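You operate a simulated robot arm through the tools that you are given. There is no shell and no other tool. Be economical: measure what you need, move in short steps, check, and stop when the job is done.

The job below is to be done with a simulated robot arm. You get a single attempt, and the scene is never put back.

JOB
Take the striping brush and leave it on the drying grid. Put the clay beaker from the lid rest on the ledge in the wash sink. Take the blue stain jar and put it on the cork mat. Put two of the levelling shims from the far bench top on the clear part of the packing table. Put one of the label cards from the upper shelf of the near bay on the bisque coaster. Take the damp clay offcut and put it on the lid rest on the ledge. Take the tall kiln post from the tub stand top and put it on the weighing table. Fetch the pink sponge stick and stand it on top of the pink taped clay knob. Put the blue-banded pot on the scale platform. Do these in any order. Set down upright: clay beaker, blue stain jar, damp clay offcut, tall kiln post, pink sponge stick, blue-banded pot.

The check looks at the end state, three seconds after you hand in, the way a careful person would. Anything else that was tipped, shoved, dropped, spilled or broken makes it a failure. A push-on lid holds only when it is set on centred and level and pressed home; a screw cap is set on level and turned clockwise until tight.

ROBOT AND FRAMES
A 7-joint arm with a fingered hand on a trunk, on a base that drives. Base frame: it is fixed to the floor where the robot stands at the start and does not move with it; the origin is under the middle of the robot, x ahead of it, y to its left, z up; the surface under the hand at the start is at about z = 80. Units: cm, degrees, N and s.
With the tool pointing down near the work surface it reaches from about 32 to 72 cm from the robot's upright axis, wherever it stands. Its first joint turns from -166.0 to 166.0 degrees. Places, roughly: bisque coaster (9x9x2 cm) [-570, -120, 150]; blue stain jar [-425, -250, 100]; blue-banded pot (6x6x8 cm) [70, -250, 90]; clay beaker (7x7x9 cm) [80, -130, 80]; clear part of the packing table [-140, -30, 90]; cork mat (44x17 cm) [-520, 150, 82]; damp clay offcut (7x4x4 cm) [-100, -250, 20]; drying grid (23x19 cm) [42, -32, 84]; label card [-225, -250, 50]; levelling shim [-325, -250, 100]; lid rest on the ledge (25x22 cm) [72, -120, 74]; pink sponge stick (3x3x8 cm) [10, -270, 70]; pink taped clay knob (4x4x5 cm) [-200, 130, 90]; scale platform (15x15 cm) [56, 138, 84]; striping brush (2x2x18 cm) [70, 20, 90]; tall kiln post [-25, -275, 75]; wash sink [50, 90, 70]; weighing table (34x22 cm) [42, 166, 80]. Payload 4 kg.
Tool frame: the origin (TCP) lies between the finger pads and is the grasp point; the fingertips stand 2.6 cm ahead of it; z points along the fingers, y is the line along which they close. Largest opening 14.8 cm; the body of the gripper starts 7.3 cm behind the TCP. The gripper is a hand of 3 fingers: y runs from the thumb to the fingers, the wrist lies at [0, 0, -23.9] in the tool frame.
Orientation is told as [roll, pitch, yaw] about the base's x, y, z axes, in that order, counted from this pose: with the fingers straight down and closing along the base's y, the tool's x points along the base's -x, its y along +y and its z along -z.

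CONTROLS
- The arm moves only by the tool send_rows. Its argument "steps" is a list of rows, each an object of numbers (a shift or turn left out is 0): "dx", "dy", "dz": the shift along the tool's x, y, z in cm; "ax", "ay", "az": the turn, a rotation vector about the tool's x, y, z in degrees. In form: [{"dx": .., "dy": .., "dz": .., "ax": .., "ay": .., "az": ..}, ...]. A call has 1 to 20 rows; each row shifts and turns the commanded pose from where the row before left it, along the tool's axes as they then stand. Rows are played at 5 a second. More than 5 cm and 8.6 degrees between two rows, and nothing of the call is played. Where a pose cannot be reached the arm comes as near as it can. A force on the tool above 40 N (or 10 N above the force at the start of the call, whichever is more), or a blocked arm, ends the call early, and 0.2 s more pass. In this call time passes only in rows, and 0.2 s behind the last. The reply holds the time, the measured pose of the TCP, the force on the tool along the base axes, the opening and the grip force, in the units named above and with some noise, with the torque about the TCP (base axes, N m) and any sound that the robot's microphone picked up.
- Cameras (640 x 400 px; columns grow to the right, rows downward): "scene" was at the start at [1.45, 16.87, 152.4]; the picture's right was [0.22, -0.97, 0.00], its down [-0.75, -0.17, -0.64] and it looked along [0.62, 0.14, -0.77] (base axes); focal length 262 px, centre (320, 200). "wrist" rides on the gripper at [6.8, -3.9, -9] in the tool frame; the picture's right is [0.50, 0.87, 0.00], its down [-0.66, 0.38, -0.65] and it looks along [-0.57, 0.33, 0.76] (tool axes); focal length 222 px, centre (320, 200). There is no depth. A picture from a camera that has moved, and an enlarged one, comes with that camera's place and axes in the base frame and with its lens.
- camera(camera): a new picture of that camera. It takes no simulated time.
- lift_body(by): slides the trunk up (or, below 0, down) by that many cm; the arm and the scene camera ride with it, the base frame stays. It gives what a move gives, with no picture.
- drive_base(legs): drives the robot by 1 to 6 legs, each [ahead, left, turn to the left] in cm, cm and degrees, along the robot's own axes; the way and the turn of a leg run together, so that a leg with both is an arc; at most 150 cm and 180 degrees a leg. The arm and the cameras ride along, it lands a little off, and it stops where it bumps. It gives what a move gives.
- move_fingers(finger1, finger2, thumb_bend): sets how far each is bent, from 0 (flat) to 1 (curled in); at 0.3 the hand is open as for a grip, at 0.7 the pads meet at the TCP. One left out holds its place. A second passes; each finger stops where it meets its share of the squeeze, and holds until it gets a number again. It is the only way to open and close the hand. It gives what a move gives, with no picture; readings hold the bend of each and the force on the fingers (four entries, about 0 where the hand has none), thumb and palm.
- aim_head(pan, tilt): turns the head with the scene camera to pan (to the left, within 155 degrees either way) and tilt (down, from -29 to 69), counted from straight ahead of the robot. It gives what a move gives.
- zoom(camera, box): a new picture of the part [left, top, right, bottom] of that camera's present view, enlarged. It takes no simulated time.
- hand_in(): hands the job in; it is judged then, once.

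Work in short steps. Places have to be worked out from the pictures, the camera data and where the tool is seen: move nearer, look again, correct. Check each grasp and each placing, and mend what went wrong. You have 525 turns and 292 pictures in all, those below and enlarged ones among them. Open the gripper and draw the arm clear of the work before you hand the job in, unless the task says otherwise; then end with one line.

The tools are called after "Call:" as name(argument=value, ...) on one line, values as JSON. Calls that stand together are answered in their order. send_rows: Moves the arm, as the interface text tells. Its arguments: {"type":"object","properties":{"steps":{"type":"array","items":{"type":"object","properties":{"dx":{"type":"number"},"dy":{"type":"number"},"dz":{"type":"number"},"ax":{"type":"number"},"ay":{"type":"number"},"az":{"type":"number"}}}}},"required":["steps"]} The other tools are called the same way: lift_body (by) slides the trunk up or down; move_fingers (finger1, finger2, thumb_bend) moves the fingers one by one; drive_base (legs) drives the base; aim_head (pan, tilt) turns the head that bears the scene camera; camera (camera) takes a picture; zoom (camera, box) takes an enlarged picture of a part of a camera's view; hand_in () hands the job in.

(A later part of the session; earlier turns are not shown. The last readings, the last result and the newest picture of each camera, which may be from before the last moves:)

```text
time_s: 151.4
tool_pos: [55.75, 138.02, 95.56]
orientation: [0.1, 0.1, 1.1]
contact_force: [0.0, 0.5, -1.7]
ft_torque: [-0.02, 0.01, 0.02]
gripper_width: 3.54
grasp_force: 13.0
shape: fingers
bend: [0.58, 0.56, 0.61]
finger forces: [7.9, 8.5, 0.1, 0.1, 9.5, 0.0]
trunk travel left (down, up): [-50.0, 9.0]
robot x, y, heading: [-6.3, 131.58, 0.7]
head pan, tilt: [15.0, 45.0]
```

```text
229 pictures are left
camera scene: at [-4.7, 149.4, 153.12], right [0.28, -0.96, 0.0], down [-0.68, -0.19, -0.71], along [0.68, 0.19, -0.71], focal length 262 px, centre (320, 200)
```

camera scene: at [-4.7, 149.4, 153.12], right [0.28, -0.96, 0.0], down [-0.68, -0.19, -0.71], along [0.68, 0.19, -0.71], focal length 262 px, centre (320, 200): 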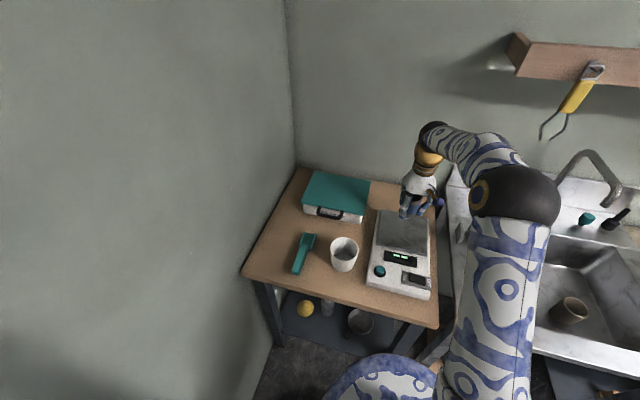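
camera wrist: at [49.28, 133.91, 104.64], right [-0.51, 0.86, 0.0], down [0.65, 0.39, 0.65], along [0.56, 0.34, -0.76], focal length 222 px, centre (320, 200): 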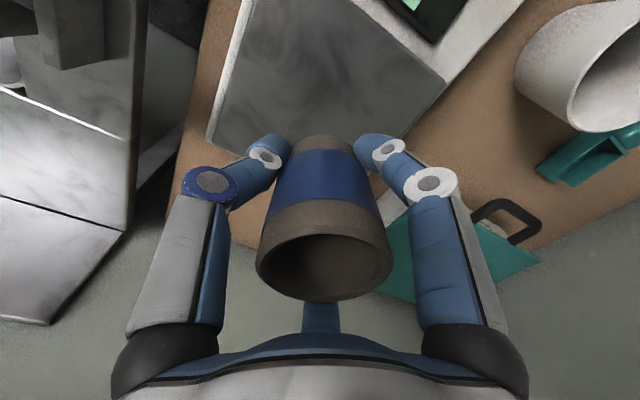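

Platform corners confirm centre (55.6, 137.5). Creep down to contact.

Call:
send_rows(steps=[{"dz": 3, "dy": -0.4}, {"dz": 1.5}, {"dz": 0.7}, {"dz": 0.5}, {"dz": 0.5}, {"dz": 0.5}, {"dz": 0.5}])

```text
time_s: 153.0
tool_pos: [55.83, 137.57, 88.46]
orientation: [-0.1, 0.1, 1.0]
contact_force: [0.1, -0.5, -1.5]
ft_torque: [0.03, 0.0, 0.01]
gripper_width: 3.61
grasp_force: 12.7
shape: fingers
bend: [0.58, 0.56, 0.61]
finger forces: [8.0, 8.5, 0.0, 0.0, 9.7, 0.0]
trunk travel left (down, up): [-50.0, 9.0]
robot x, y, heading: [-6.36, 131.98, 1.1]
head pan, tilt: [15.0, 45.0]
```

Call:
send_rows(steps=[{"dz": 0.4}, {"dz": 0.4}, {"dz": 0.4}, {"dz": 0.4}])

Call:
camera(camera="wrist")

```text
time_s: 154.0
tool_pos: [55.78, 137.66, 87.52]
orientation: [0.1, -0.4, 0.9]
contact_force: [1.7, 1.1, 39.9]
ft_torque: [0.43, -0.11, 0.0]
gripper_width: 3.51
grasp_force: 27.0
shape: fingers
bend: [0.58, 0.56, 0.61]
finger forces: [20.4, 21.8, 0.0, 0.1, 11.6, 0.0]
trunk travel left (down, up): [-50.0, 9.0]
robot x, y, heading: [-6.8, 132.0, 1.3]
head pan, tilt: [15.0, 45.0]
```

```text
228 pictures are left
camera wrist: at [49.11, 133.54, 96.45], right [-0.51, 0.86, 0.0], down [0.64, 0.39, 0.66], along [0.57, 0.34, -0.75], focal length 222 px, centre (320, 200)
```

wrist: 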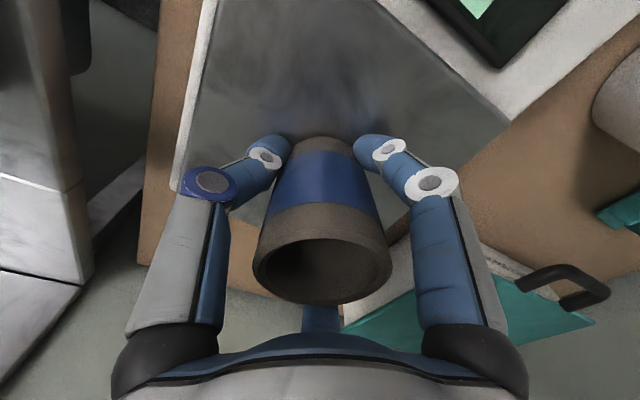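

Firm contact; ease up 0.6 and release.

Call:
send_rows(steps=[{"dz": -0.4}, {"dz": -0.3}])

Call:
move_fingers(finger1=0.5, finger2=0.5, thumb_bend=0.5)

Call:
move_fingers(finger1=0.37, finger2=0.37, thumb_bend=0.37)

Call:
send_rows(steps=[{"dz": -2}, {"dz": -3}, {"dz": -4}, {"dz": -4}, {"dz": -4}, {"dz": -4}, {"dz": -4}, {"dx": 4}, {"dx": 4}, {"dx": 4}, {"dx": 4}, {"dx": 4}])

Call:
camera(camera="scene")

Call:
zoom(camera="scene", box=[230, 150, 460, 330])

```text
time_s: 154.6
tool_pos: [55.65, 137.66, 87.5]
orientation: [-0.1, 0.3, 1.0]
contact_force: [3.9, 0.8, 12.2]
ft_torque: [0.12, -0.33, 0.06]
gripper_width: 3.5
grasp_force: 15.8
shape: fingers
bend: [0.58, 0.56, 0.61]
finger forces: [8.1, 13.2, 0.0, 0.1, 9.5, 0.0]
trunk travel left (down, up): [-50.0, 9.0]
robot x, y, heading: [-6.32, 132.13, 0.9]
head pan, tilt: [15.0, 45.0]
```

```text
time_s: 155.6
tool_pos: [55.71, 137.54, 87.66]
orientation: [0.0, 0.1, 1.0]
contact_force: [-0.9, 0.7, 1.2]
ft_torque: [-0.04, 0.01, -0.02]
gripper_width: 6.15
grasp_force: 0.0
shape: fingers
bend: [0.5, 0.5, 0.5]
finger forces: [0.0, 0.0, 0.0, 0.0, 0.0, 0.0]
trunk travel left (down, up): [-50.0, 9.0]
robot x, y, heading: [-6.08, 131.8, 0.9]
head pan, tilt: [15.0, 45.0]
```

```text
time_s: 156.6
tool_pos: [55.8, 137.67, 87.66]
orientation: [0.0, 0.1, 1.0]
contact_force: [0.1, -0.1, -0.2]
ft_torque: [0.02, -0.01, 0.01]
gripper_width: 10.45
grasp_force: 0.0
shape: fingers
bend: [0.37, 0.37, 0.37]
finger forces: [0.0, 0.1, 0.1, 0.0, 0.0, 0.1]
trunk travel left (down, up): [-50.0, 9.0]
robot x, y, heading: [-6.32, 132.37, 1.2]
head pan, tilt: [15.0, 45.0]
```

```text
time_s: 159.2
tool_pos: [35.53, 137.1, 112.91]
orientation: [0.0, 0.1, 0.9]
contact_force: [-0.3, -0.5, 0.6]
ft_torque: [0.03, -0.04, -0.02]
gripper_width: 10.45
grasp_force: 0.1
shape: fingers
bend: [0.37, 0.37, 0.37]
finger forces: [0.0, 0.0, 0.0, 0.0, 0.1, 0.1]
trunk travel left (down, up): [-50.0, 9.0]
robot x, y, heading: [-6.35, 132.3, 1.0]
head pan, tilt: [15.0, 45.0]
```

```text
227 pictures are left
camera scene: at [-4.8, 149.4, 153.12], right [0.28, -0.96, 0.0], down [-0.68, -0.19, -0.71], along [0.68, 0.19, -0.71], focal length 262 px, centre (320, 200)
```

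scene: 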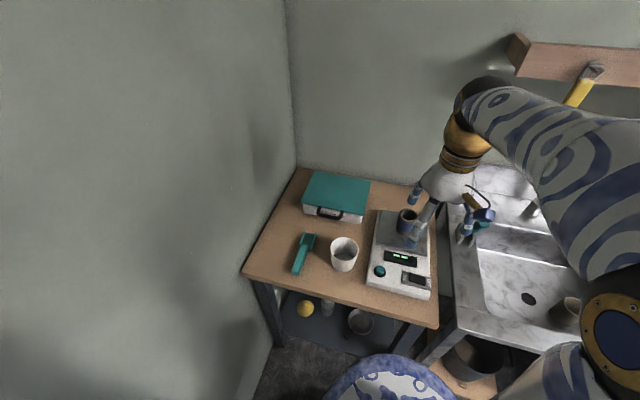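

```text
2.22 times, centred on (345, 240) of scene
camera zoom: at [-4.8, 149.4, 153.12], right [0.28, -0.96, 0.0], down [-0.68, -0.19, -0.71], along [0.68, 0.19, -0.71], focal length 583 px, centre (264, 111)
```

zoom: 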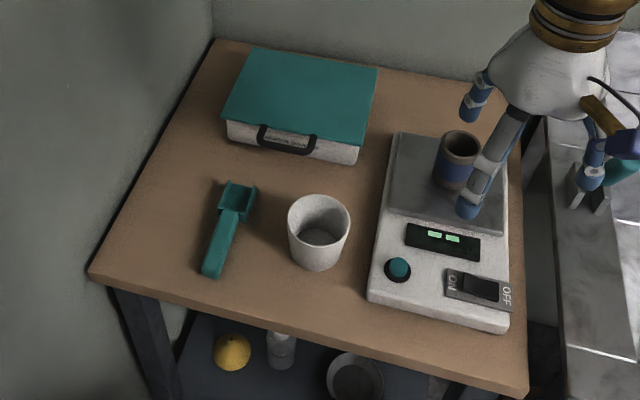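

The pot stands on the scale platform. Next: the tall kiln post at the tub stand. Drive there.

Call:
drive_base(legs=[[0, -140, 0], [0, -140, 0], [0, -30, 0], [0, 0, -91], [10, -12, 0]])

Call:
aim_head(pan=0, tilt=40)

Call:
camera(camera="scene")

Call:
camera(camera="wrist")

```text
time_s: 179.4
tool_pos: [-19.05, -233.01, 112.88]
orientation: [0.2, 0.1, -93.2]
contact_force: [-0.4, 0.0, -0.2]
ft_torque: [-0.01, 0.0, 0.01]
gripper_width: 10.41
grasp_force: 0.0
shape: fingers
bend: [0.37, 0.37, 0.37]
finger forces: [0.0, 0.0, 0.1, 0.0, 0.1, 0.0]
trunk travel left (down, up): [-50.0, 9.0]
robot x, y, heading: [-21.12, -190.78, -93.1]
head pan, tilt: [15.0, 45.0]
```

```text
time_s: 180.2
tool_pos: [-18.95, -233.08, 112.8]
orientation: [-0.1, 0.1, -93.1]
contact_force: [0.1, 0.6, 0.2]
ft_torque: [-0.01, 0.04, -0.02]
gripper_width: 10.44
grasp_force: 0.1
shape: fingers
bend: [0.37, 0.37, 0.37]
finger forces: [0.0, 0.0, 0.0, 0.0, 0.0, 0.1]
trunk travel left (down, up): [-50.0, 9.0]
robot x, y, heading: [-20.92, -191.26, -92.7]
head pan, tilt: [0.0, 40.0]
```

```text
225 pictures are left
camera scene: at [-6.0, -194.08, 153.84], right [-1.0, 0.05, 0.0], down [0.03, 0.64, -0.77], along [-0.04, -0.76, -0.64], focal length 262 px, centre (320, 200)
```

scene: 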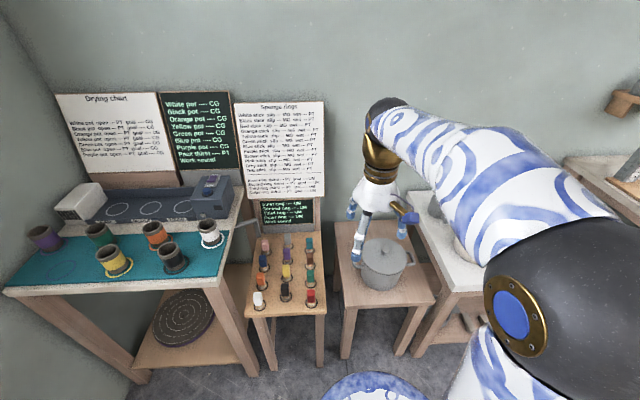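

```text
224 pictures are left
camera wrist: at [-22.37, -226.14, 121.87], right [0.89, 0.45, 0.0], down [0.34, -0.68, 0.65], along [0.3, -0.58, -0.76], focal length 222 px, centre (320, 200)
```

wrist: 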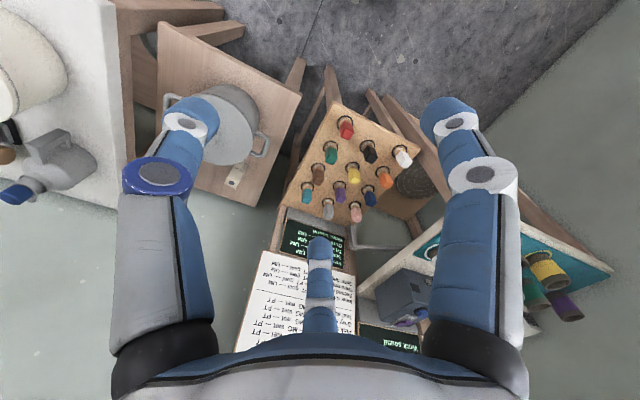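

The tub stand and sponge stand are in view. Zoom for the post and the pink stick.

Call:
zoom(camera="wrist", box=[160, 70, 440, 250])

Call:
zoom(camera="scene", box=[230, 180, 450, 330])

```text
2.22 times, centred on (300, 160) of wrist
camera zoom: at [-22.37, -226.14, 121.87], right [0.89, 0.45, 0.0], down [0.34, -0.68, 0.65], along [0.3, -0.58, -0.76], focal length 494 px, centre (364, 289)
```

zoom: 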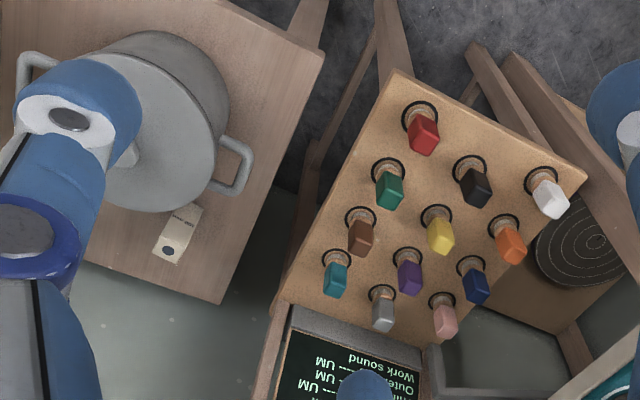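

```text
2.67 times, centred on (340, 255) of scene
camera zoom: at [-6.0, -194.08, 153.84], right [-1.0, 0.05, 0.0], down [0.03, 0.64, -0.77], along [-0.04, -0.76, -0.64], focal length 700 px, centre (267, 53)
```

zoom: 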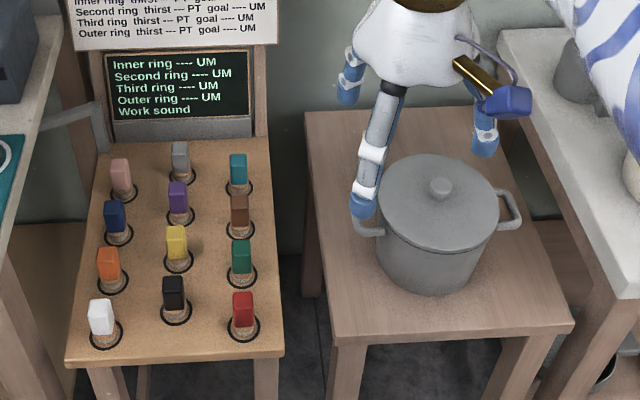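

The kiln post stands behind the tub near the wall. I move the hand forward for a closer look.

Call:
send_rows(steps=[{"dx": -4}, {"dx": -4}, {"dx": -4}, {"dx": -4}, {"dx": -4}])

Call:
camera(camera="wrist")

Call:
camera(camera="scene")

```text
time_s: 181.4
tool_pos: [-20.06, -253.03, 112.87]
orientation: [0.0, 0.3, -93.1]
contact_force: [0.6, -0.4, 0.2]
ft_torque: [0.0, 0.04, 0.01]
gripper_width: 10.47
grasp_force: 0.0
shape: fingers
bend: [0.37, 0.37, 0.37]
finger forces: [0.0, 0.1, 0.0, 0.0, 0.0, 0.0]
trunk travel left (down, up): [-50.0, 9.0]
robot x, y, heading: [-20.88, -190.95, -93.3]
head pan, tilt: [0.0, 40.0]
```

```text
221 pictures are left
camera wrist: at [-23.38, -246.18, 121.78], right [0.89, 0.45, 0.0], down [0.34, -0.68, 0.65], along [0.3, -0.58, -0.76], focal length 222 px, centre (320, 200)
```

wrist: 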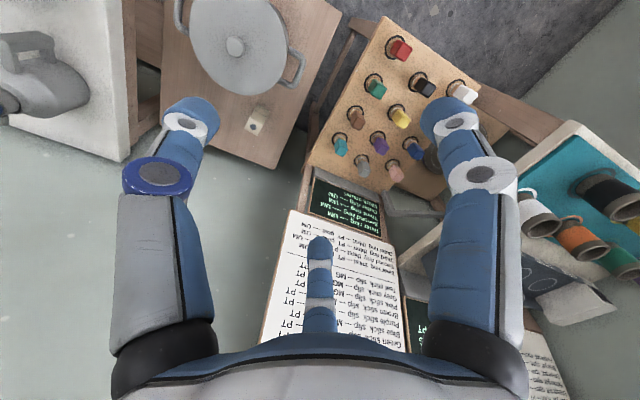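

```text
220 pictures are left
camera scene: at [-6.0, -194.17, 153.84], right [-1.0, 0.05, 0.0], down [0.03, 0.64, -0.77], along [-0.04, -0.76, -0.64], focal length 262 px, centre (320, 200)
```

scene: 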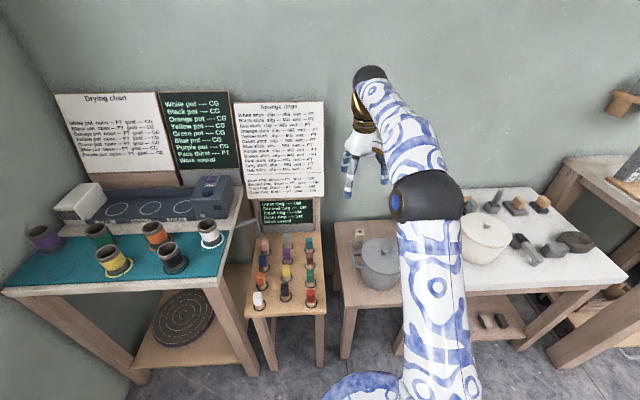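

Call:
zoom(camera="wrist", box=[170, 0, 350, 170])

Call:
zoom(camera="scene", box=[320, 200, 440, 300])

```text
2.35 times, centred on (260, 85) of wrist
camera zoom: at [-23.38, -246.18, 121.78], right [0.89, 0.45, 0.0], down [0.34, -0.68, 0.65], along [0.3, -0.58, -0.76], focal length 523 px, centre (461, 471)
```

zoom: 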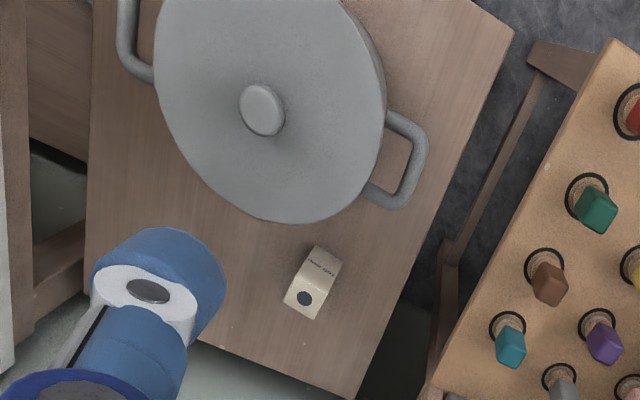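

```text
4.00 times, centred on (380, 250) of scene
camera zoom: at [-6.0, -194.17, 153.84], right [-1.0, 0.05, 0.0], down [0.03, 0.64, -0.77], along [-0.04, -0.76, -0.64], focal length 1049 px, centre (80, 0)
```

zoom: 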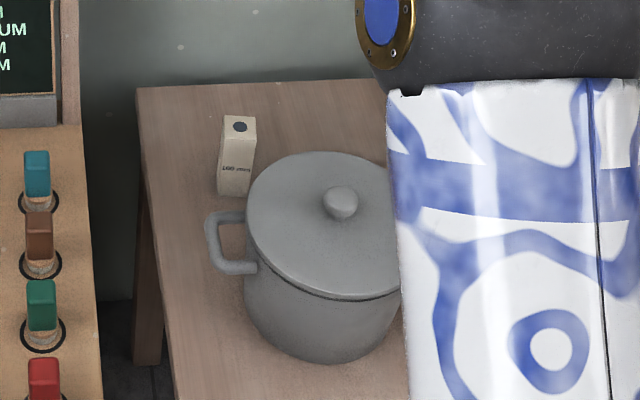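

The post top is at (-27.9, -273.4, 67.6), stand top ≈57, gap to the tub ≈6 cm. I retract 10, drive 18 closer, and lower the trunk.

Call:
send_rows(steps=[{"dx": 4}, {"dx": 4}, {"dx": 4}])

Call:
drive_base(legs=[[18, 0, 3]])

Call:
lift_body(by=-20)

Call:
camera(camera="wrist")

```text
time_s: 182.2
tool_pos: [-19.07, -240.82, 113.06]
orientation: [0.0, 0.0, -93.0]
contact_force: [-0.4, -0.2, -0.2]
ft_torque: [0.02, -0.01, 0.03]
gripper_width: 10.43
grasp_force: 0.0
shape: fingers
bend: [0.37, 0.37, 0.37]
finger forces: [0.0, 0.1, 0.0, 0.0, 0.0, 0.1]
trunk travel left (down, up): [-50.0, 9.0]
robot x, y, heading: [-20.79, -190.65, -93.1]
head pan, tilt: [0.0, 40.0]
```

```text
time_s: 183.7
tool_pos: [-17.13, -259.03, 113.07]
orientation: [0.0, 0.1, -90.2]
contact_force: [-0.1, -0.2, 0.6]
ft_torque: [-0.01, -0.02, 0.0]
gripper_width: 10.45
grasp_force: 0.1
shape: fingers
bend: [0.37, 0.37, 0.37]
finger forces: [0.0, 0.0, 0.0, 0.0, 0.1, 0.0]
trunk travel left (down, up): [-50.0, 9.0]
robot x, y, heading: [-21.24, -208.97, -90.2]
head pan, tilt: [0.0, 40.0]
```

```text
time_s: 185.9
tool_pos: [-17.27, -258.94, 93.08]
orientation: [0.0, 0.1, -90.3]
contact_force: [0.0, -0.8, 0.1]
ft_torque: [-0.01, 0.03, -0.02]
gripper_width: 10.47
grasp_force: 0.0
shape: fingers
bend: [0.37, 0.37, 0.37]
finger forces: [0.1, 0.0, 0.0, 0.0, 0.1, 0.0]
trunk travel left (down, up): [-30.0, 29.0]
robot x, y, heading: [-21.63, -209.06, -90.2]
head pan, tilt: [0.0, 40.0]
```

```text
217 pictures are left
camera wrist: at [-20.99, -252.25, 102.07], right [0.87, 0.5, 0.0], down [0.38, -0.66, 0.65], along [0.32, -0.57, -0.76], focal length 222 px, centre (320, 200)
```

wrist: 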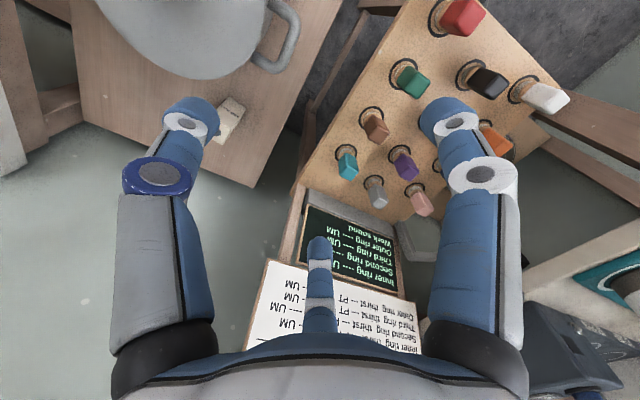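

Post confirmed at (-27.6, -273.4). Move above it and lower to 78 for a check.

Call:
send_rows(steps=[{"dx": -3.6, "dy": -2.6}, {"dx": -3.6, "dy": -2.6}, {"dx": -3.6, "dy": -2.6}, {"dx": -3.6, "dy": -2.6}, {"dz": 4}, {"dz": 4}, {"dz": 4}, {"dz": 3}])

Call:
camera(camera="wrist")

Call:
camera(camera="scene")

```text
time_s: 187.7
tool_pos: [-27.54, -273.23, 78.21]
orientation: [0.0, 0.1, -90.1]
contact_force: [-0.9, -0.3, -0.5]
ft_torque: [-0.04, 0.0, -0.02]
gripper_width: 10.45
grasp_force: 0.0
shape: fingers
bend: [0.37, 0.37, 0.37]
finger forces: [0.0, 0.0, 0.0, 0.0, 0.1, 0.0]
trunk travel left (down, up): [-30.0, 29.0]
robot x, y, heading: [-21.88, -208.63, -90.1]
head pan, tilt: [0.0, 40.0]
```

```text
216 pictures are left
camera wrist: at [-31.29, -266.57, 87.12], right [0.87, 0.5, 0.0], down [0.38, -0.66, 0.65], along [0.33, -0.57, -0.76], focal length 222 px, centre (320, 200)
```

wrist: 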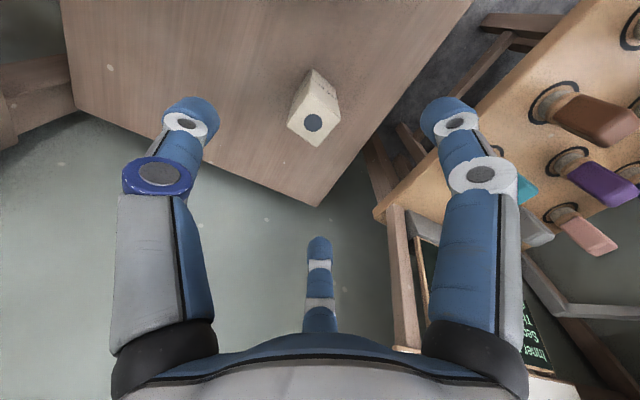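

```text
215 pictures are left
camera scene: at [-6.4, -211.44, 133.84], right [-1.0, 0.0, 0.0], down [0.0, 0.64, -0.77], along [0.0, -0.77, -0.64], focal length 262 px, centre (320, 200)
```

scene: 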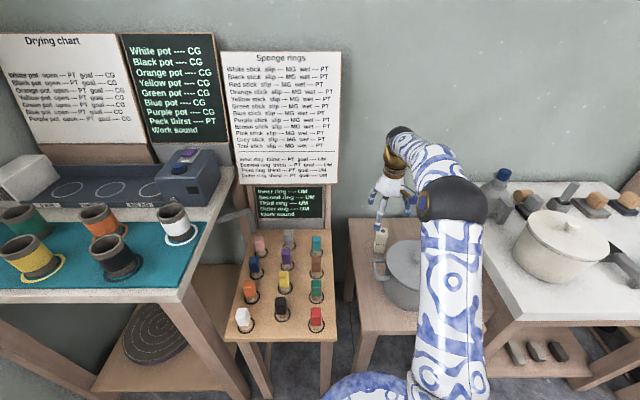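

Small correction, then lower to z=64 and close.

Call:
send_rows(steps=[{"dx": -0.4, "dy": -0.5, "dz": 3}, {"dz": 4}, {"dz": 4}, {"dz": 3.2}])

Call:
move_fingers(finger1=0.6, finger2=0.6, thumb_bend=0.6)

Call:
camera(camera="wrist")

```text
time_s: 188.7
tool_pos: [-28.14, -273.62, 63.88]
orientation: [-0.1, 0.0, -90.1]
contact_force: [0.6, 0.0, 0.1]
ft_torque: [-0.04, 0.02, -0.02]
gripper_width: 10.45
grasp_force: 0.1
shape: fingers
bend: [0.37, 0.37, 0.37]
finger forces: [0.0, 0.0, 0.0, 0.0, 0.0, 0.0]
trunk travel left (down, up): [-30.0, 29.0]
robot x, y, heading: [-21.4, -208.89, -90.3]
head pan, tilt: [0.0, 40.0]
```

```text
time_s: 189.7
tool_pos: [-28.07, -273.57, 63.77]
orientation: [0.0, 0.1, -90.2]
contact_force: [0.2, -0.5, -0.4]
ft_torque: [-0.03, 0.0, 0.0]
gripper_width: 3.29
grasp_force: 1.5
shape: fingers
bend: [0.58, 0.58, 0.6]
finger forces: [1.2, 1.0, 0.1, 0.1, 0.3, 0.0]
trunk travel left (down, up): [-30.0, 29.0]
robot x, y, heading: [-21.13, -208.6, -90.3]
head pan, tilt: [0.0, 40.0]
```

```text
214 pictures are left
camera wrist: at [-31.87, -266.92, 72.85], right [0.87, 0.5, 0.0], down [0.38, -0.66, 0.65], along [0.33, -0.57, -0.76], focal length 222 px, centre (320, 200)
```

wrist: 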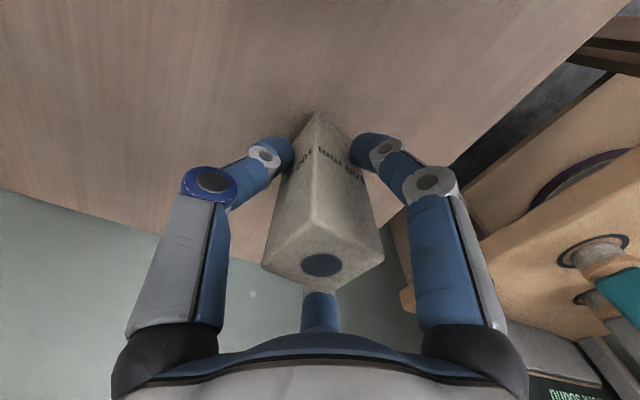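

Contact on all; tighten and lift.

Call:
move_fingers(finger1=0.68, finger2=0.68, thumb_bend=0.7)

Call:
send_rows(steps=[{"dz": -2}, {"dz": -3}, {"dz": -4}, {"dz": -4}, {"dz": -4}])

Call:
camera(camera="wrist")

```text
time_s: 190.7
tool_pos: [-28.19, -273.54, 63.78]
orientation: [-0.1, 0.1, -90.1]
contact_force: [-0.9, -0.6, -0.6]
ft_torque: [-0.03, 0.01, 0.01]
gripper_width: 2.85
grasp_force: 11.4
shape: fingers
bend: [0.58, 0.6, 0.64]
finger forces: [7.5, 5.8, 0.1, 0.0, 9.0, 0.0]
trunk travel left (down, up): [-30.0, 29.0]
robot x, y, heading: [-21.52, -209.09, -90.2]
head pan, tilt: [0.0, 40.0]
```

```text
time_s: 191.9
tool_pos: [-28.03, -273.65, 80.85]
orientation: [0.2, 0.1, -90.3]
contact_force: [0.3, 0.1, -2.3]
ft_torque: [0.03, -0.02, 0.0]
gripper_width: 2.83
grasp_force: 10.8
shape: fingers
bend: [0.58, 0.6, 0.64]
finger forces: [7.2, 5.4, 0.0, 0.1, 8.4, 0.1]
trunk travel left (down, up): [-30.0, 29.0]
robot x, y, heading: [-21.37, -208.82, -90.1]
head pan, tilt: [0.0, 40.0]
```

```text
213 pictures are left
camera wrist: at [-31.74, -267.02, 89.82], right [0.87, 0.5, 0.0], down [0.38, -0.66, 0.65], along [0.33, -0.57, -0.76], focal length 222 px, centre (320, 200)
```

wrist: 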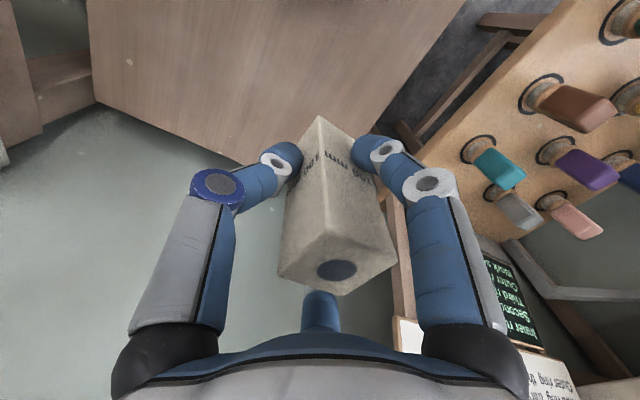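

Held upright. Lift the trunk, retract and drive to the weighing table.

Call:
lift_body(by=20)

Call:
send_rows(steps=[{"dz": -4, "dx": 2}, {"dz": -4, "dx": 3}, {"dz": -2, "dx": 4, "dy": 1}, {"dx": 4, "dy": 1}, {"dx": 4, "dy": 2}, {"dx": 4, "dy": 2}, {"dx": 3, "dy": 2}])

Call:
drive_base(legs=[[0, 0, 90.2], [15, 0, 0], [0, 140, 0], [0, 140, 0], [0, 70, 0]])

Call:
aim_head(pan=15, tilt=45)

Call:
camera(camera="scene")

Call:
camera(camera="wrist")

```text
time_s: 194.1
tool_pos: [-27.97, -273.68, 100.76]
orientation: [0.1, 0.2, -90.3]
contact_force: [0.5, -0.6, -1.4]
ft_torque: [0.02, 0.03, 0.0]
gripper_width: 2.85
grasp_force: 11.0
shape: fingers
bend: [0.58, 0.6, 0.64]
finger forces: [7.4, 5.5, 0.1, 0.1, 8.4, 0.0]
trunk travel left (down, up): [-50.0, 9.0]
robot x, y, heading: [-21.3, -208.58, -89.9]
head pan, tilt: [0.0, 40.0]
```

```text
time_s: 195.7
tool_pos: [-19.83, -249.79, 110.83]
orientation: [-0.1, 0.1, -90.3]
contact_force: [-0.5, -0.2, -2.2]
ft_torque: [0.01, 0.05, 0.02]
gripper_width: 2.75
grasp_force: 10.3
shape: fingers
bend: [0.58, 0.6, 0.65]
finger forces: [7.1, 5.4, 0.0, 0.0, 8.2, 0.0]
trunk travel left (down, up): [-50.0, 9.0]
robot x, y, heading: [-21.81, -208.93, -90.0]
head pan, tilt: [0.0, 40.0]
```

```text
time_s: 217.5
tool_pos: [37.05, 142.82, 110.87]
orientation: [0.0, 0.1, -1.2]
contact_force: [-0.3, 0.0, -1.9]
ft_torque: [-0.03, 0.0, 0.02]
gripper_width: 2.72
grasp_force: 9.9
shape: fingers
bend: [0.59, 0.6, 0.65]
finger forces: [6.9, 5.5, 0.0, 0.0, 8.1, 0.1]
trunk travel left (down, up): [-50.0, 9.0]
robot x, y, heading: [-4.27, 141.89, -1.1]
head pan, tilt: [0.0, 40.0]
```

```text
time_s: 218.3
tool_pos: [37.02, 142.75, 110.84]
orientation: [0.0, 0.2, -1.3]
contact_force: [0.9, 0.1, -2.0]
ft_torque: [-0.02, 0.03, -0.01]
gripper_width: 2.75
grasp_force: 9.2
shape: fingers
bend: [0.59, 0.6, 0.65]
finger forces: [6.8, 5.4, 0.1, 0.0, 8.0, 0.1]
trunk travel left (down, up): [-50.0, 9.0]
robot x, y, heading: [-4.04, 141.97, -1.3]
head pan, tilt: [15.0, 45.0]
```

```text
212 pictures are left
camera scene: at [-1.77, 159.14, 153.12], right [0.24, -0.97, 0.0], down [-0.69, -0.17, -0.71], along [0.69, 0.17, -0.71], focal length 262 px, centre (320, 200)
```

scene: 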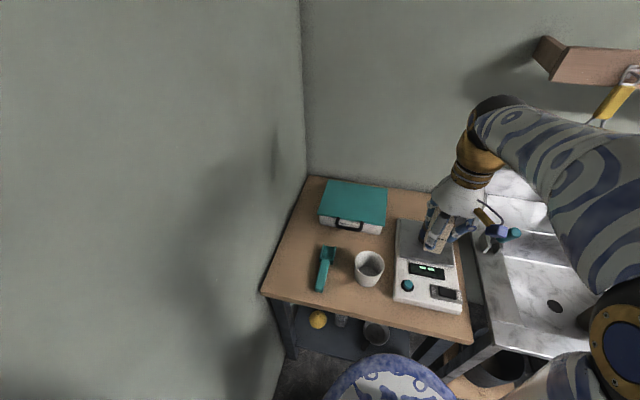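

```text
211 pictures are left
camera wrist: at [30.31, 138.94, 119.88], right [-0.48, 0.88, 0.0], down [0.67, 0.36, 0.65], along [0.57, 0.31, -0.76], focal length 222 px, centre (320, 200)
```

wrist: 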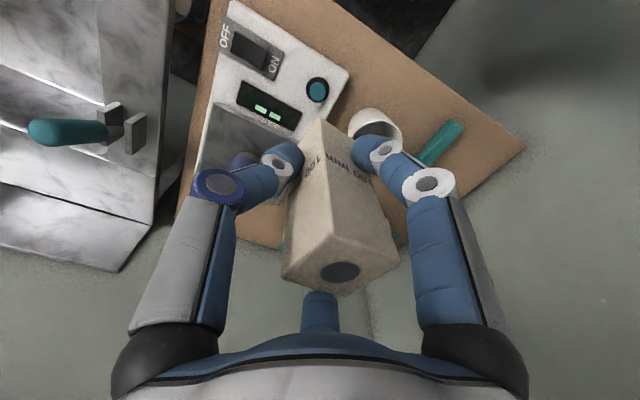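

I choose a free spot near (46, 161.3), between scoop and cup and in front of the box. Move above and lower partway.

Call:
send_rows(steps=[{"dx": -1.72, "dy": 3.74}, {"dx": -1.72, "dy": 3.74}, {"dx": -1.72, "dy": 3.74}, {"dx": -1.72, "dy": 3.74}, {"dx": -1.72, "dy": 3.74}, {"dz": 4}, {"dz": 4}])

Call:
camera(camera="wrist")

Call:
camera(camera="scene")

```text
time_s: 219.9
tool_pos: [45.99, 161.45, 102.67]
orientation: [-0.1, 0.1, -1.4]
contact_force: [-0.7, 0.1, -1.1]
ft_torque: [-0.02, 0.02, -0.04]
gripper_width: 2.66
grasp_force: 10.3
shape: fingers
bend: [0.59, 0.6, 0.65]
finger forces: [6.6, 5.5, 0.0, 0.1, 8.0, 0.1]
trunk travel left (down, up): [-50.0, 9.0]
robot x, y, heading: [-3.7, 142.23, -1.4]
head pan, tilt: [15.0, 45.0]
```

```text
210 pictures are left
camera wrist: at [39.26, 157.56, 111.68], right [-0.48, 0.88, 0.0], down [0.67, 0.36, 0.65], along [0.57, 0.31, -0.76], focal length 222 px, centre (320, 200)
```

wrist: 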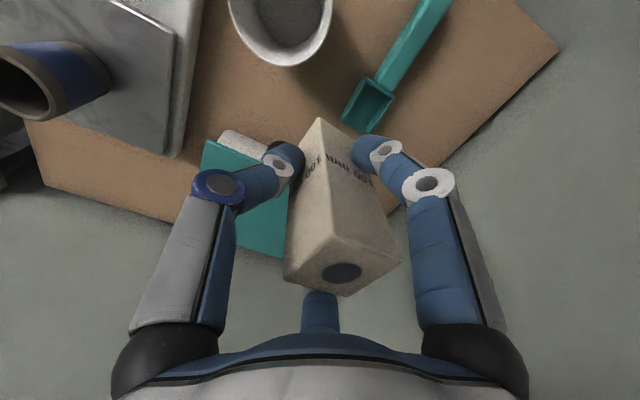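

```text
209 pictures are left
camera scene: at [-1.75, 159.16, 153.12], right [0.24, -0.97, 0.0], down [-0.69, -0.17, -0.71], along [0.69, 0.17, -0.71], focal length 262 px, centre (320, 200)
```

scene: 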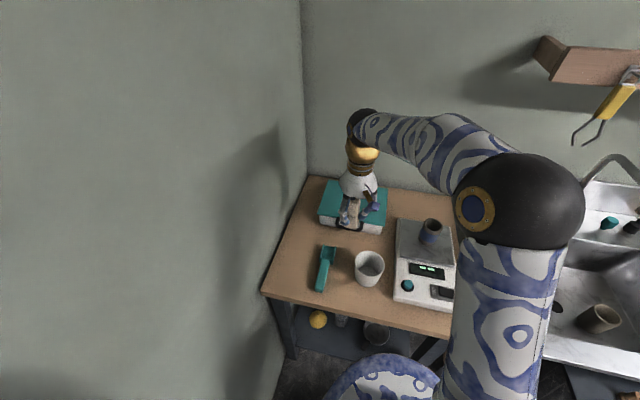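

The landing spot is clear; I nudge 1.5 cm forward to keep the thumb off the cup, then lower.

Call:
send_rows(steps=[{"dx": -1.5, "dy": -0.4, "dz": 3}, {"dz": 4}, {"dz": 4}])

Call:
camera(camera="wrist")

```text
time_s: 220.7
tool_pos: [47.6, 160.74, 91.71]
orientation: [0.0, 0.1, -1.5]
contact_force: [0.1, 0.7, -1.0]
ft_torque: [-0.01, -0.01, 0.01]
gripper_width: 2.63
grasp_force: 9.7
shape: fingers
bend: [0.59, 0.6, 0.65]
finger forces: [6.6, 5.4, 0.1, 0.0, 7.8, 0.0]
trunk travel left (down, up): [-50.0, 9.0]
robot x, y, heading: [-4.25, 141.64, -1.3]
head pan, tilt: [15.0, 45.0]
```

```text
208 pictures are left
camera wrist: at [40.91, 156.91, 100.63], right [-0.48, 0.88, 0.0], down [0.67, 0.36, 0.65], along [0.57, 0.31, -0.76], focal length 222 px, centre (320, 200)
```

wrist: 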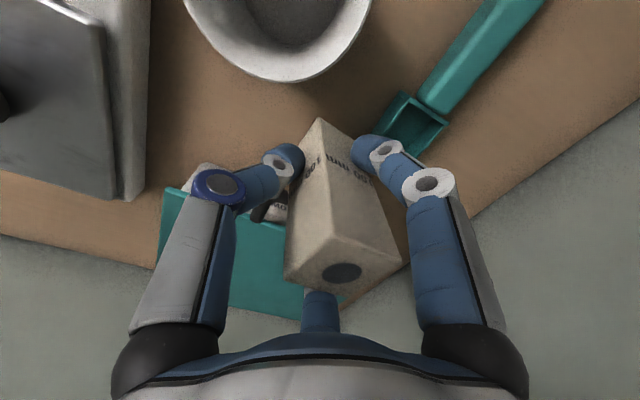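

The lid edge (x≈52.4) is close to the far finger, so I move back 2.3 cm, then lower to contact.

Call:
send_rows(steps=[{"dx": 2.3, "dy": 0.4}, {"dz": 2}, {"dz": 1}, {"dz": 0.5}, {"dz": 0.5}])

Call:
camera(camera="wrist")

```text
time_s: 221.9
tool_pos: [45.37, 161.44, 87.8]
orientation: [0.0, 0.2, -1.4]
contact_force: [-0.2, 0.5, -1.8]
ft_torque: [-0.01, -0.05, -0.01]
gripper_width: 2.67
grasp_force: 10.0
shape: fingers
bend: [0.59, 0.6, 0.65]
finger forces: [6.7, 5.4, 0.0, 0.1, 7.6, 0.0]
trunk travel left (down, up): [-50.0, 9.0]
robot x, y, heading: [-3.84, 142.07, -1.3]
head pan, tilt: [15.0, 45.0]
```

```text
207 pictures are left
camera wrist: at [38.57, 157.49, 96.76], right [-0.48, 0.88, 0.0], down [0.67, 0.36, 0.65], along [0.57, 0.31, -0.76], focal length 222 px, centre (320, 200)
```

wrist: 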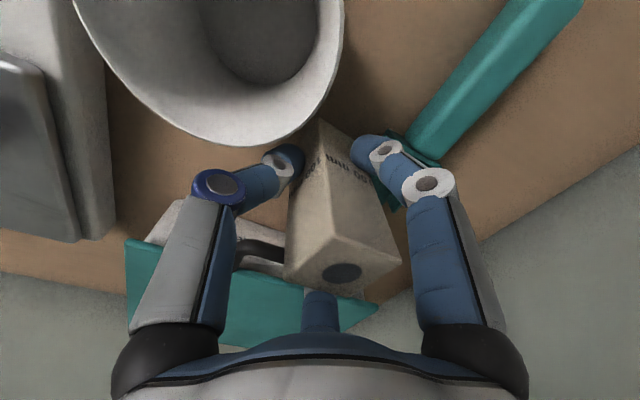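

Clearances look fine. Creep to contact.

Call:
send_rows(steps=[{"dz": 0.3}, {"dz": 0.3}, {"dz": 0.3}, {"dz": 0.3}, {"dz": 0.3}])

```text
time_s: 223.1
tool_pos: [45.21, 161.4, 86.32]
orientation: [0.0, 0.1, -1.3]
contact_force: [-0.5, -0.3, -1.7]
ft_torque: [-0.02, 0.01, 0.01]
gripper_width: 2.64
grasp_force: 10.2
shape: fingers
bend: [0.59, 0.6, 0.65]
finger forces: [6.7, 5.3, 0.0, 0.0, 7.6, 0.0]
trunk travel left (down, up): [-50.0, 9.0]
robot x, y, heading: [-4.04, 141.76, -1.2]
head pan, tilt: [15.0, 45.0]
```

Call:
send_rows(steps=[{"dz": 0.3}, {"dz": 0.3}, {"dz": 0.3}, {"dz": 0.3}])

Call:
camera(camera="wrist")

```text
time_s: 224.1
tool_pos: [45.32, 161.18, 85.39]
orientation: [0.1, -0.2, -1.5]
contact_force: [1.6, -6.0, 25.5]
ft_torque: [-0.17, -0.02, 0.01]
gripper_width: 2.5
grasp_force: 15.1
shape: fingers
bend: [0.59, 0.6, 0.66]
finger forces: [8.7, 7.7, 0.1, 0.0, 13.8, 0.1]
trunk travel left (down, up): [-50.0, 9.0]
robot x, y, heading: [-4.14, 142.0, -1.3]
head pan, tilt: [15.0, 45.0]
```

```text
206 pictures are left
camera wrist: at [38.45, 157.35, 94.36], right [-0.48, 0.88, 0.0], down [0.66, 0.36, 0.66], along [0.58, 0.31, -0.75], focal length 222 px, centre (320, 200)
```

wrist: 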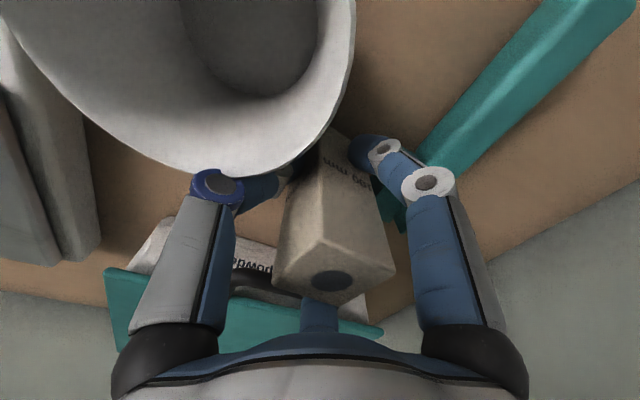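

Post is down. Ease up slightly; open the two fingers more than the thumb to keep off the cup.

Call:
send_rows(steps=[{"dz": -0.3}])

Call:
move_fingers(finger1=0.53, finger2=0.54, thumb_bend=0.6)

Call:
camera(camera="wrist")

```text
time_s: 224.5
tool_pos: [45.07, 161.26, 85.39]
orientation: [0.1, 0.1, -1.3]
contact_force: [3.1, -3.9, 10.6]
ft_torque: [-0.1, -0.07, -0.03]
gripper_width: 2.51
grasp_force: 12.7
shape: fingers
bend: [0.59, 0.6, 0.66]
finger forces: [7.3, 7.6, 0.0, 0.0, 10.9, 0.0]
trunk travel left (down, up): [-50.0, 9.0]
robot x, y, heading: [-3.76, 142.09, -1.3]
head pan, tilt: [15.0, 45.0]
```

```text
time_s: 225.5
tool_pos: [45.26, 161.21, 85.49]
orientation: [0.1, 0.1, -1.3]
contact_force: [-0.3, -0.9, -0.2]
ft_torque: [-0.01, 0.01, 0.02]
gripper_width: 4.09
grasp_force: 0.0
shape: fingers
bend: [0.53, 0.54, 0.6]
finger forces: [0.0, 0.0, 0.0, 0.0, 0.0, 0.1]
trunk travel left (down, up): [-50.0, 9.0]
robot x, y, heading: [-4.31, 141.79, -1.5]
head pan, tilt: [15.0, 45.0]
```

```text
205 pictures are left
camera wrist: at [38.45, 157.47, 94.49], right [-0.48, 0.88, 0.0], down [0.66, 0.36, 0.65], along [0.57, 0.31, -0.76], focal length 222 px, centre (320, 200)
```

wrist: 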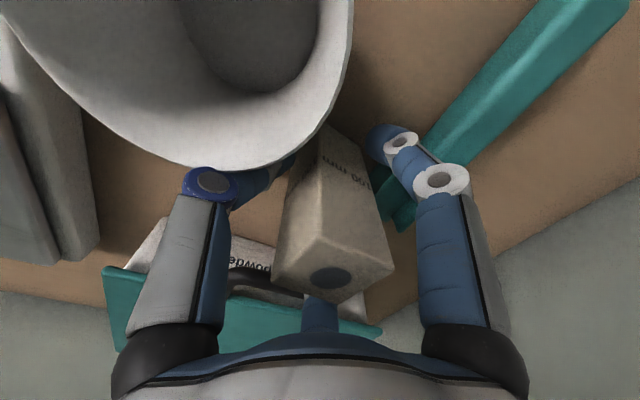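

Released. Lift slowly straight up.

Call:
send_rows(steps=[{"dz": -1}, {"dz": -2}, {"dz": -2}, {"dz": -3}, {"dz": -4}, {"dz": -4}, {"dz": -4}, {"dz": -4}])

Call:
send_rows(steps=[{"dx": 2, "dy": -4}, {"dx": 2, "dy": -4}, {"dx": 2, "dy": -4}, {"dy": -4}])

Call:
camera(camera="scene")

Call:
zoom(camera="scene", box=[240, 160, 480, 330])

```text
time_s: 227.3
tool_pos: [45.32, 161.11, 109.52]
orientation: [0.0, 0.0, -1.3]
contact_force: [-0.5, 0.2, 0.5]
ft_torque: [0.0, -0.01, 0.01]
gripper_width: 4.07
grasp_force: 0.1
shape: fingers
bend: [0.53, 0.54, 0.6]
finger forces: [0.1, 0.0, 0.0, 0.0, 0.0, 0.0]
trunk travel left (down, up): [-50.0, 9.0]
robot x, y, heading: [-3.64, 142.29, -1.4]
head pan, tilt: [15.0, 45.0]
```

```text
time_s: 228.3
tool_pos: [38.98, 145.22, 109.69]
orientation: [0.1, 0.1, -1.3]
contact_force: [0.5, 0.3, 0.9]
ft_torque: [0.01, -0.02, -0.02]
gripper_width: 4.09
grasp_force: 0.1
shape: fingers
bend: [0.53, 0.54, 0.6]
finger forces: [0.1, 0.1, 0.0, 0.0, 0.1, 0.1]
trunk travel left (down, up): [-50.0, 9.0]
robot x, y, heading: [-4.09, 141.79, -1.1]
head pan, tilt: [15.0, 45.0]
```

```text
204 pictures are left
camera scene: at [-1.79, 159.13, 153.12], right [0.24, -0.97, 0.0], down [-0.69, -0.17, -0.71], along [0.69, 0.17, -0.71], focal length 262 px, centre (320, 200)
```

scene: 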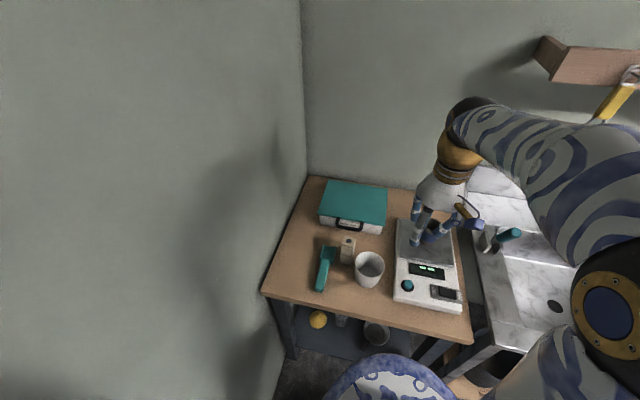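

```text
2.35 times, centred on (360, 245) of scene
camera zoom: at [-1.79, 159.13, 153.12], right [0.24, -0.97, 0.0], down [-0.69, -0.17, -0.71], along [0.69, 0.17, -0.71], focal length 617 px, centre (226, 94)
```

zoom: 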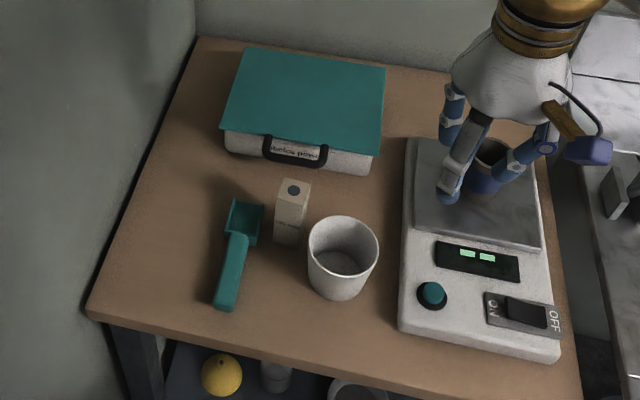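

Everything stands well. Next: the pink sponge stick. Drive to the sponge stand.

Call:
drive_base(legs=[[0, -140, 0], [0, -140, 0], [0, -65, 0], [0, 0, -89]])

Call:
aim_head(pan=0, tilt=45)

Call:
lift_body(by=-15)

Call:
camera(camera="wrist")

Call:
camera(camera="scene")

```text
time_s: 248.6
tool_pos: [-14.2, -239.04, 109.63]
orientation: [0.0, 0.1, -93.3]
contact_force: [1.0, 0.3, 0.4]
ft_torque: [-0.01, 0.0, 0.01]
gripper_width: 4.08
grasp_force: 0.0
shape: fingers
bend: [0.53, 0.54, 0.6]
finger forces: [0.0, 0.0, 0.1, 0.0, 0.0, 0.0]
trunk travel left (down, up): [-50.0, 9.0]
robot x, y, heading: [-16.0, -195.98, -93.2]
head pan, tilt: [15.0, 45.0]
```

```text
time_s: 249.3
tool_pos: [-14.19, -239.07, 109.58]
orientation: [0.0, 0.1, -93.1]
contact_force: [-0.8, 0.3, 0.2]
ft_torque: [-0.03, 0.0, 0.03]
gripper_width: 4.09
grasp_force: 0.1
shape: fingers
bend: [0.53, 0.54, 0.6]
finger forces: [0.1, 0.0, 0.0, 0.1, 0.1, 0.1]
trunk travel left (down, up): [-50.0, 9.0]
robot x, y, heading: [-16.1, -195.98, -93.4]
head pan, tilt: [0.0, 45.0]
```

```text
time_s: 251.1
tool_pos: [-14.27, -239.11, 94.59]
orientation: [0.0, 0.1, -93.2]
contact_force: [-0.1, 0.1, 1.0]
ft_torque: [0.01, 0.01, -0.02]
gripper_width: 4.09
grasp_force: 0.1
shape: fingers
bend: [0.53, 0.54, 0.6]
finger forces: [0.1, 0.0, 0.0, 0.0, 0.0, 0.0]
trunk travel left (down, up): [-35.0, 24.0]
robot x, y, heading: [-16.15, -196.22, -93.1]
head pan, tilt: [0.0, 45.0]
```

```text
202 pictures are left
camera wrist: at [-17.63, -232.23, 103.66], right [0.89, 0.45, 0.0], down [0.34, -0.68, 0.65], along [0.3, -0.58, -0.76], focal length 222 px, centre (320, 200)
```

wrist: 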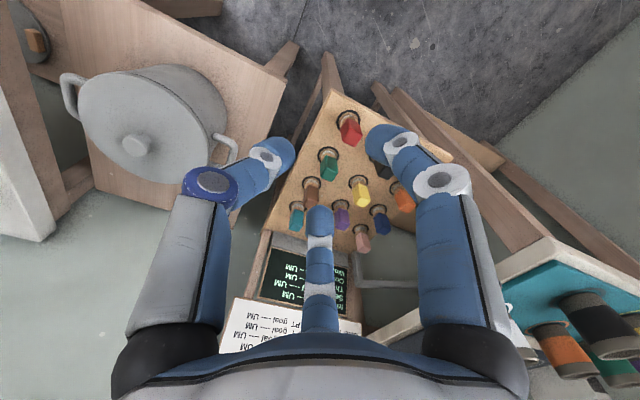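

```text
201 pictures are left
camera scene: at [-1.26, -198.98, 138.12], right [-1.0, 0.06, 0.0], down [0.04, 0.71, -0.71], along [-0.04, -0.71, -0.71], focal length 262 px, centre (320, 200)
```

scene: 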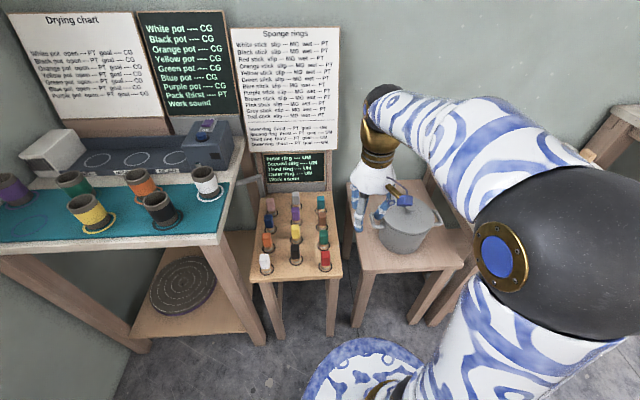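

Pink stick is partly behind the finger view; I drive a bit closer and left, and refine.

Call:
drive_base(legs=[[8, 14, 3]])

Call:
send_rows(steps=[{"dx": -3, "dy": 3}, {"dx": -3}])

Call:
camera(camera="wrist")

```text
time_s: 252.5
tool_pos: [1.93, -247.46, 94.63]
orientation: [0.1, 0.1, -90.1]
contact_force: [0.3, 0.1, -0.6]
ft_torque: [-0.01, -0.06, 0.0]
gripper_width: 4.1
grasp_force: 0.1
shape: fingers
bend: [0.53, 0.54, 0.6]
finger forces: [0.1, 0.0, 0.0, 0.0, 0.1, 0.1]
trunk travel left (down, up): [-35.0, 24.0]
robot x, y, heading: [-2.33, -204.0, -90.3]
head pan, tilt: [0.0, 45.0]
```

```text
time_s: 253.1
tool_pos: [5.04, -253.5, 94.6]
orientation: [0.1, 0.2, -90.2]
contact_force: [-0.4, 0.1, 0.3]
ft_torque: [-0.01, -0.07, 0.01]
gripper_width: 4.08
grasp_force: 0.0
shape: fingers
bend: [0.53, 0.54, 0.6]
finger forces: [0.0, 0.0, 0.0, 0.0, 0.0, 0.0]
trunk travel left (down, up): [-35.0, 24.0]
robot x, y, heading: [-2.18, -205.06, -90.2]
head pan, tilt: [0.0, 45.0]
```

```text
200 pictures are left
camera wrist: at [1.27, -246.84, 103.51], right [0.87, 0.5, 0.0], down [0.38, -0.66, 0.65], along [0.32, -0.57, -0.76], focal length 222 px, centre (320, 200)
```

wrist: 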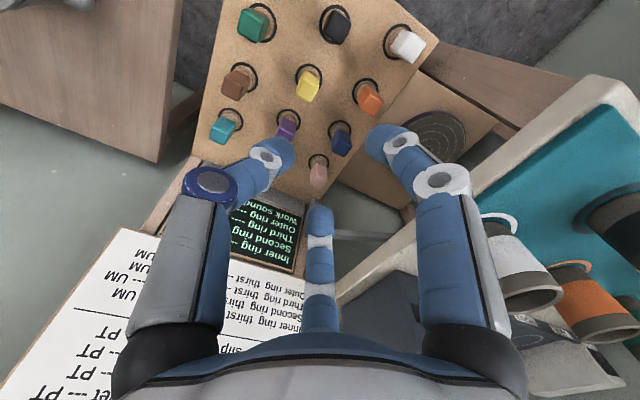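

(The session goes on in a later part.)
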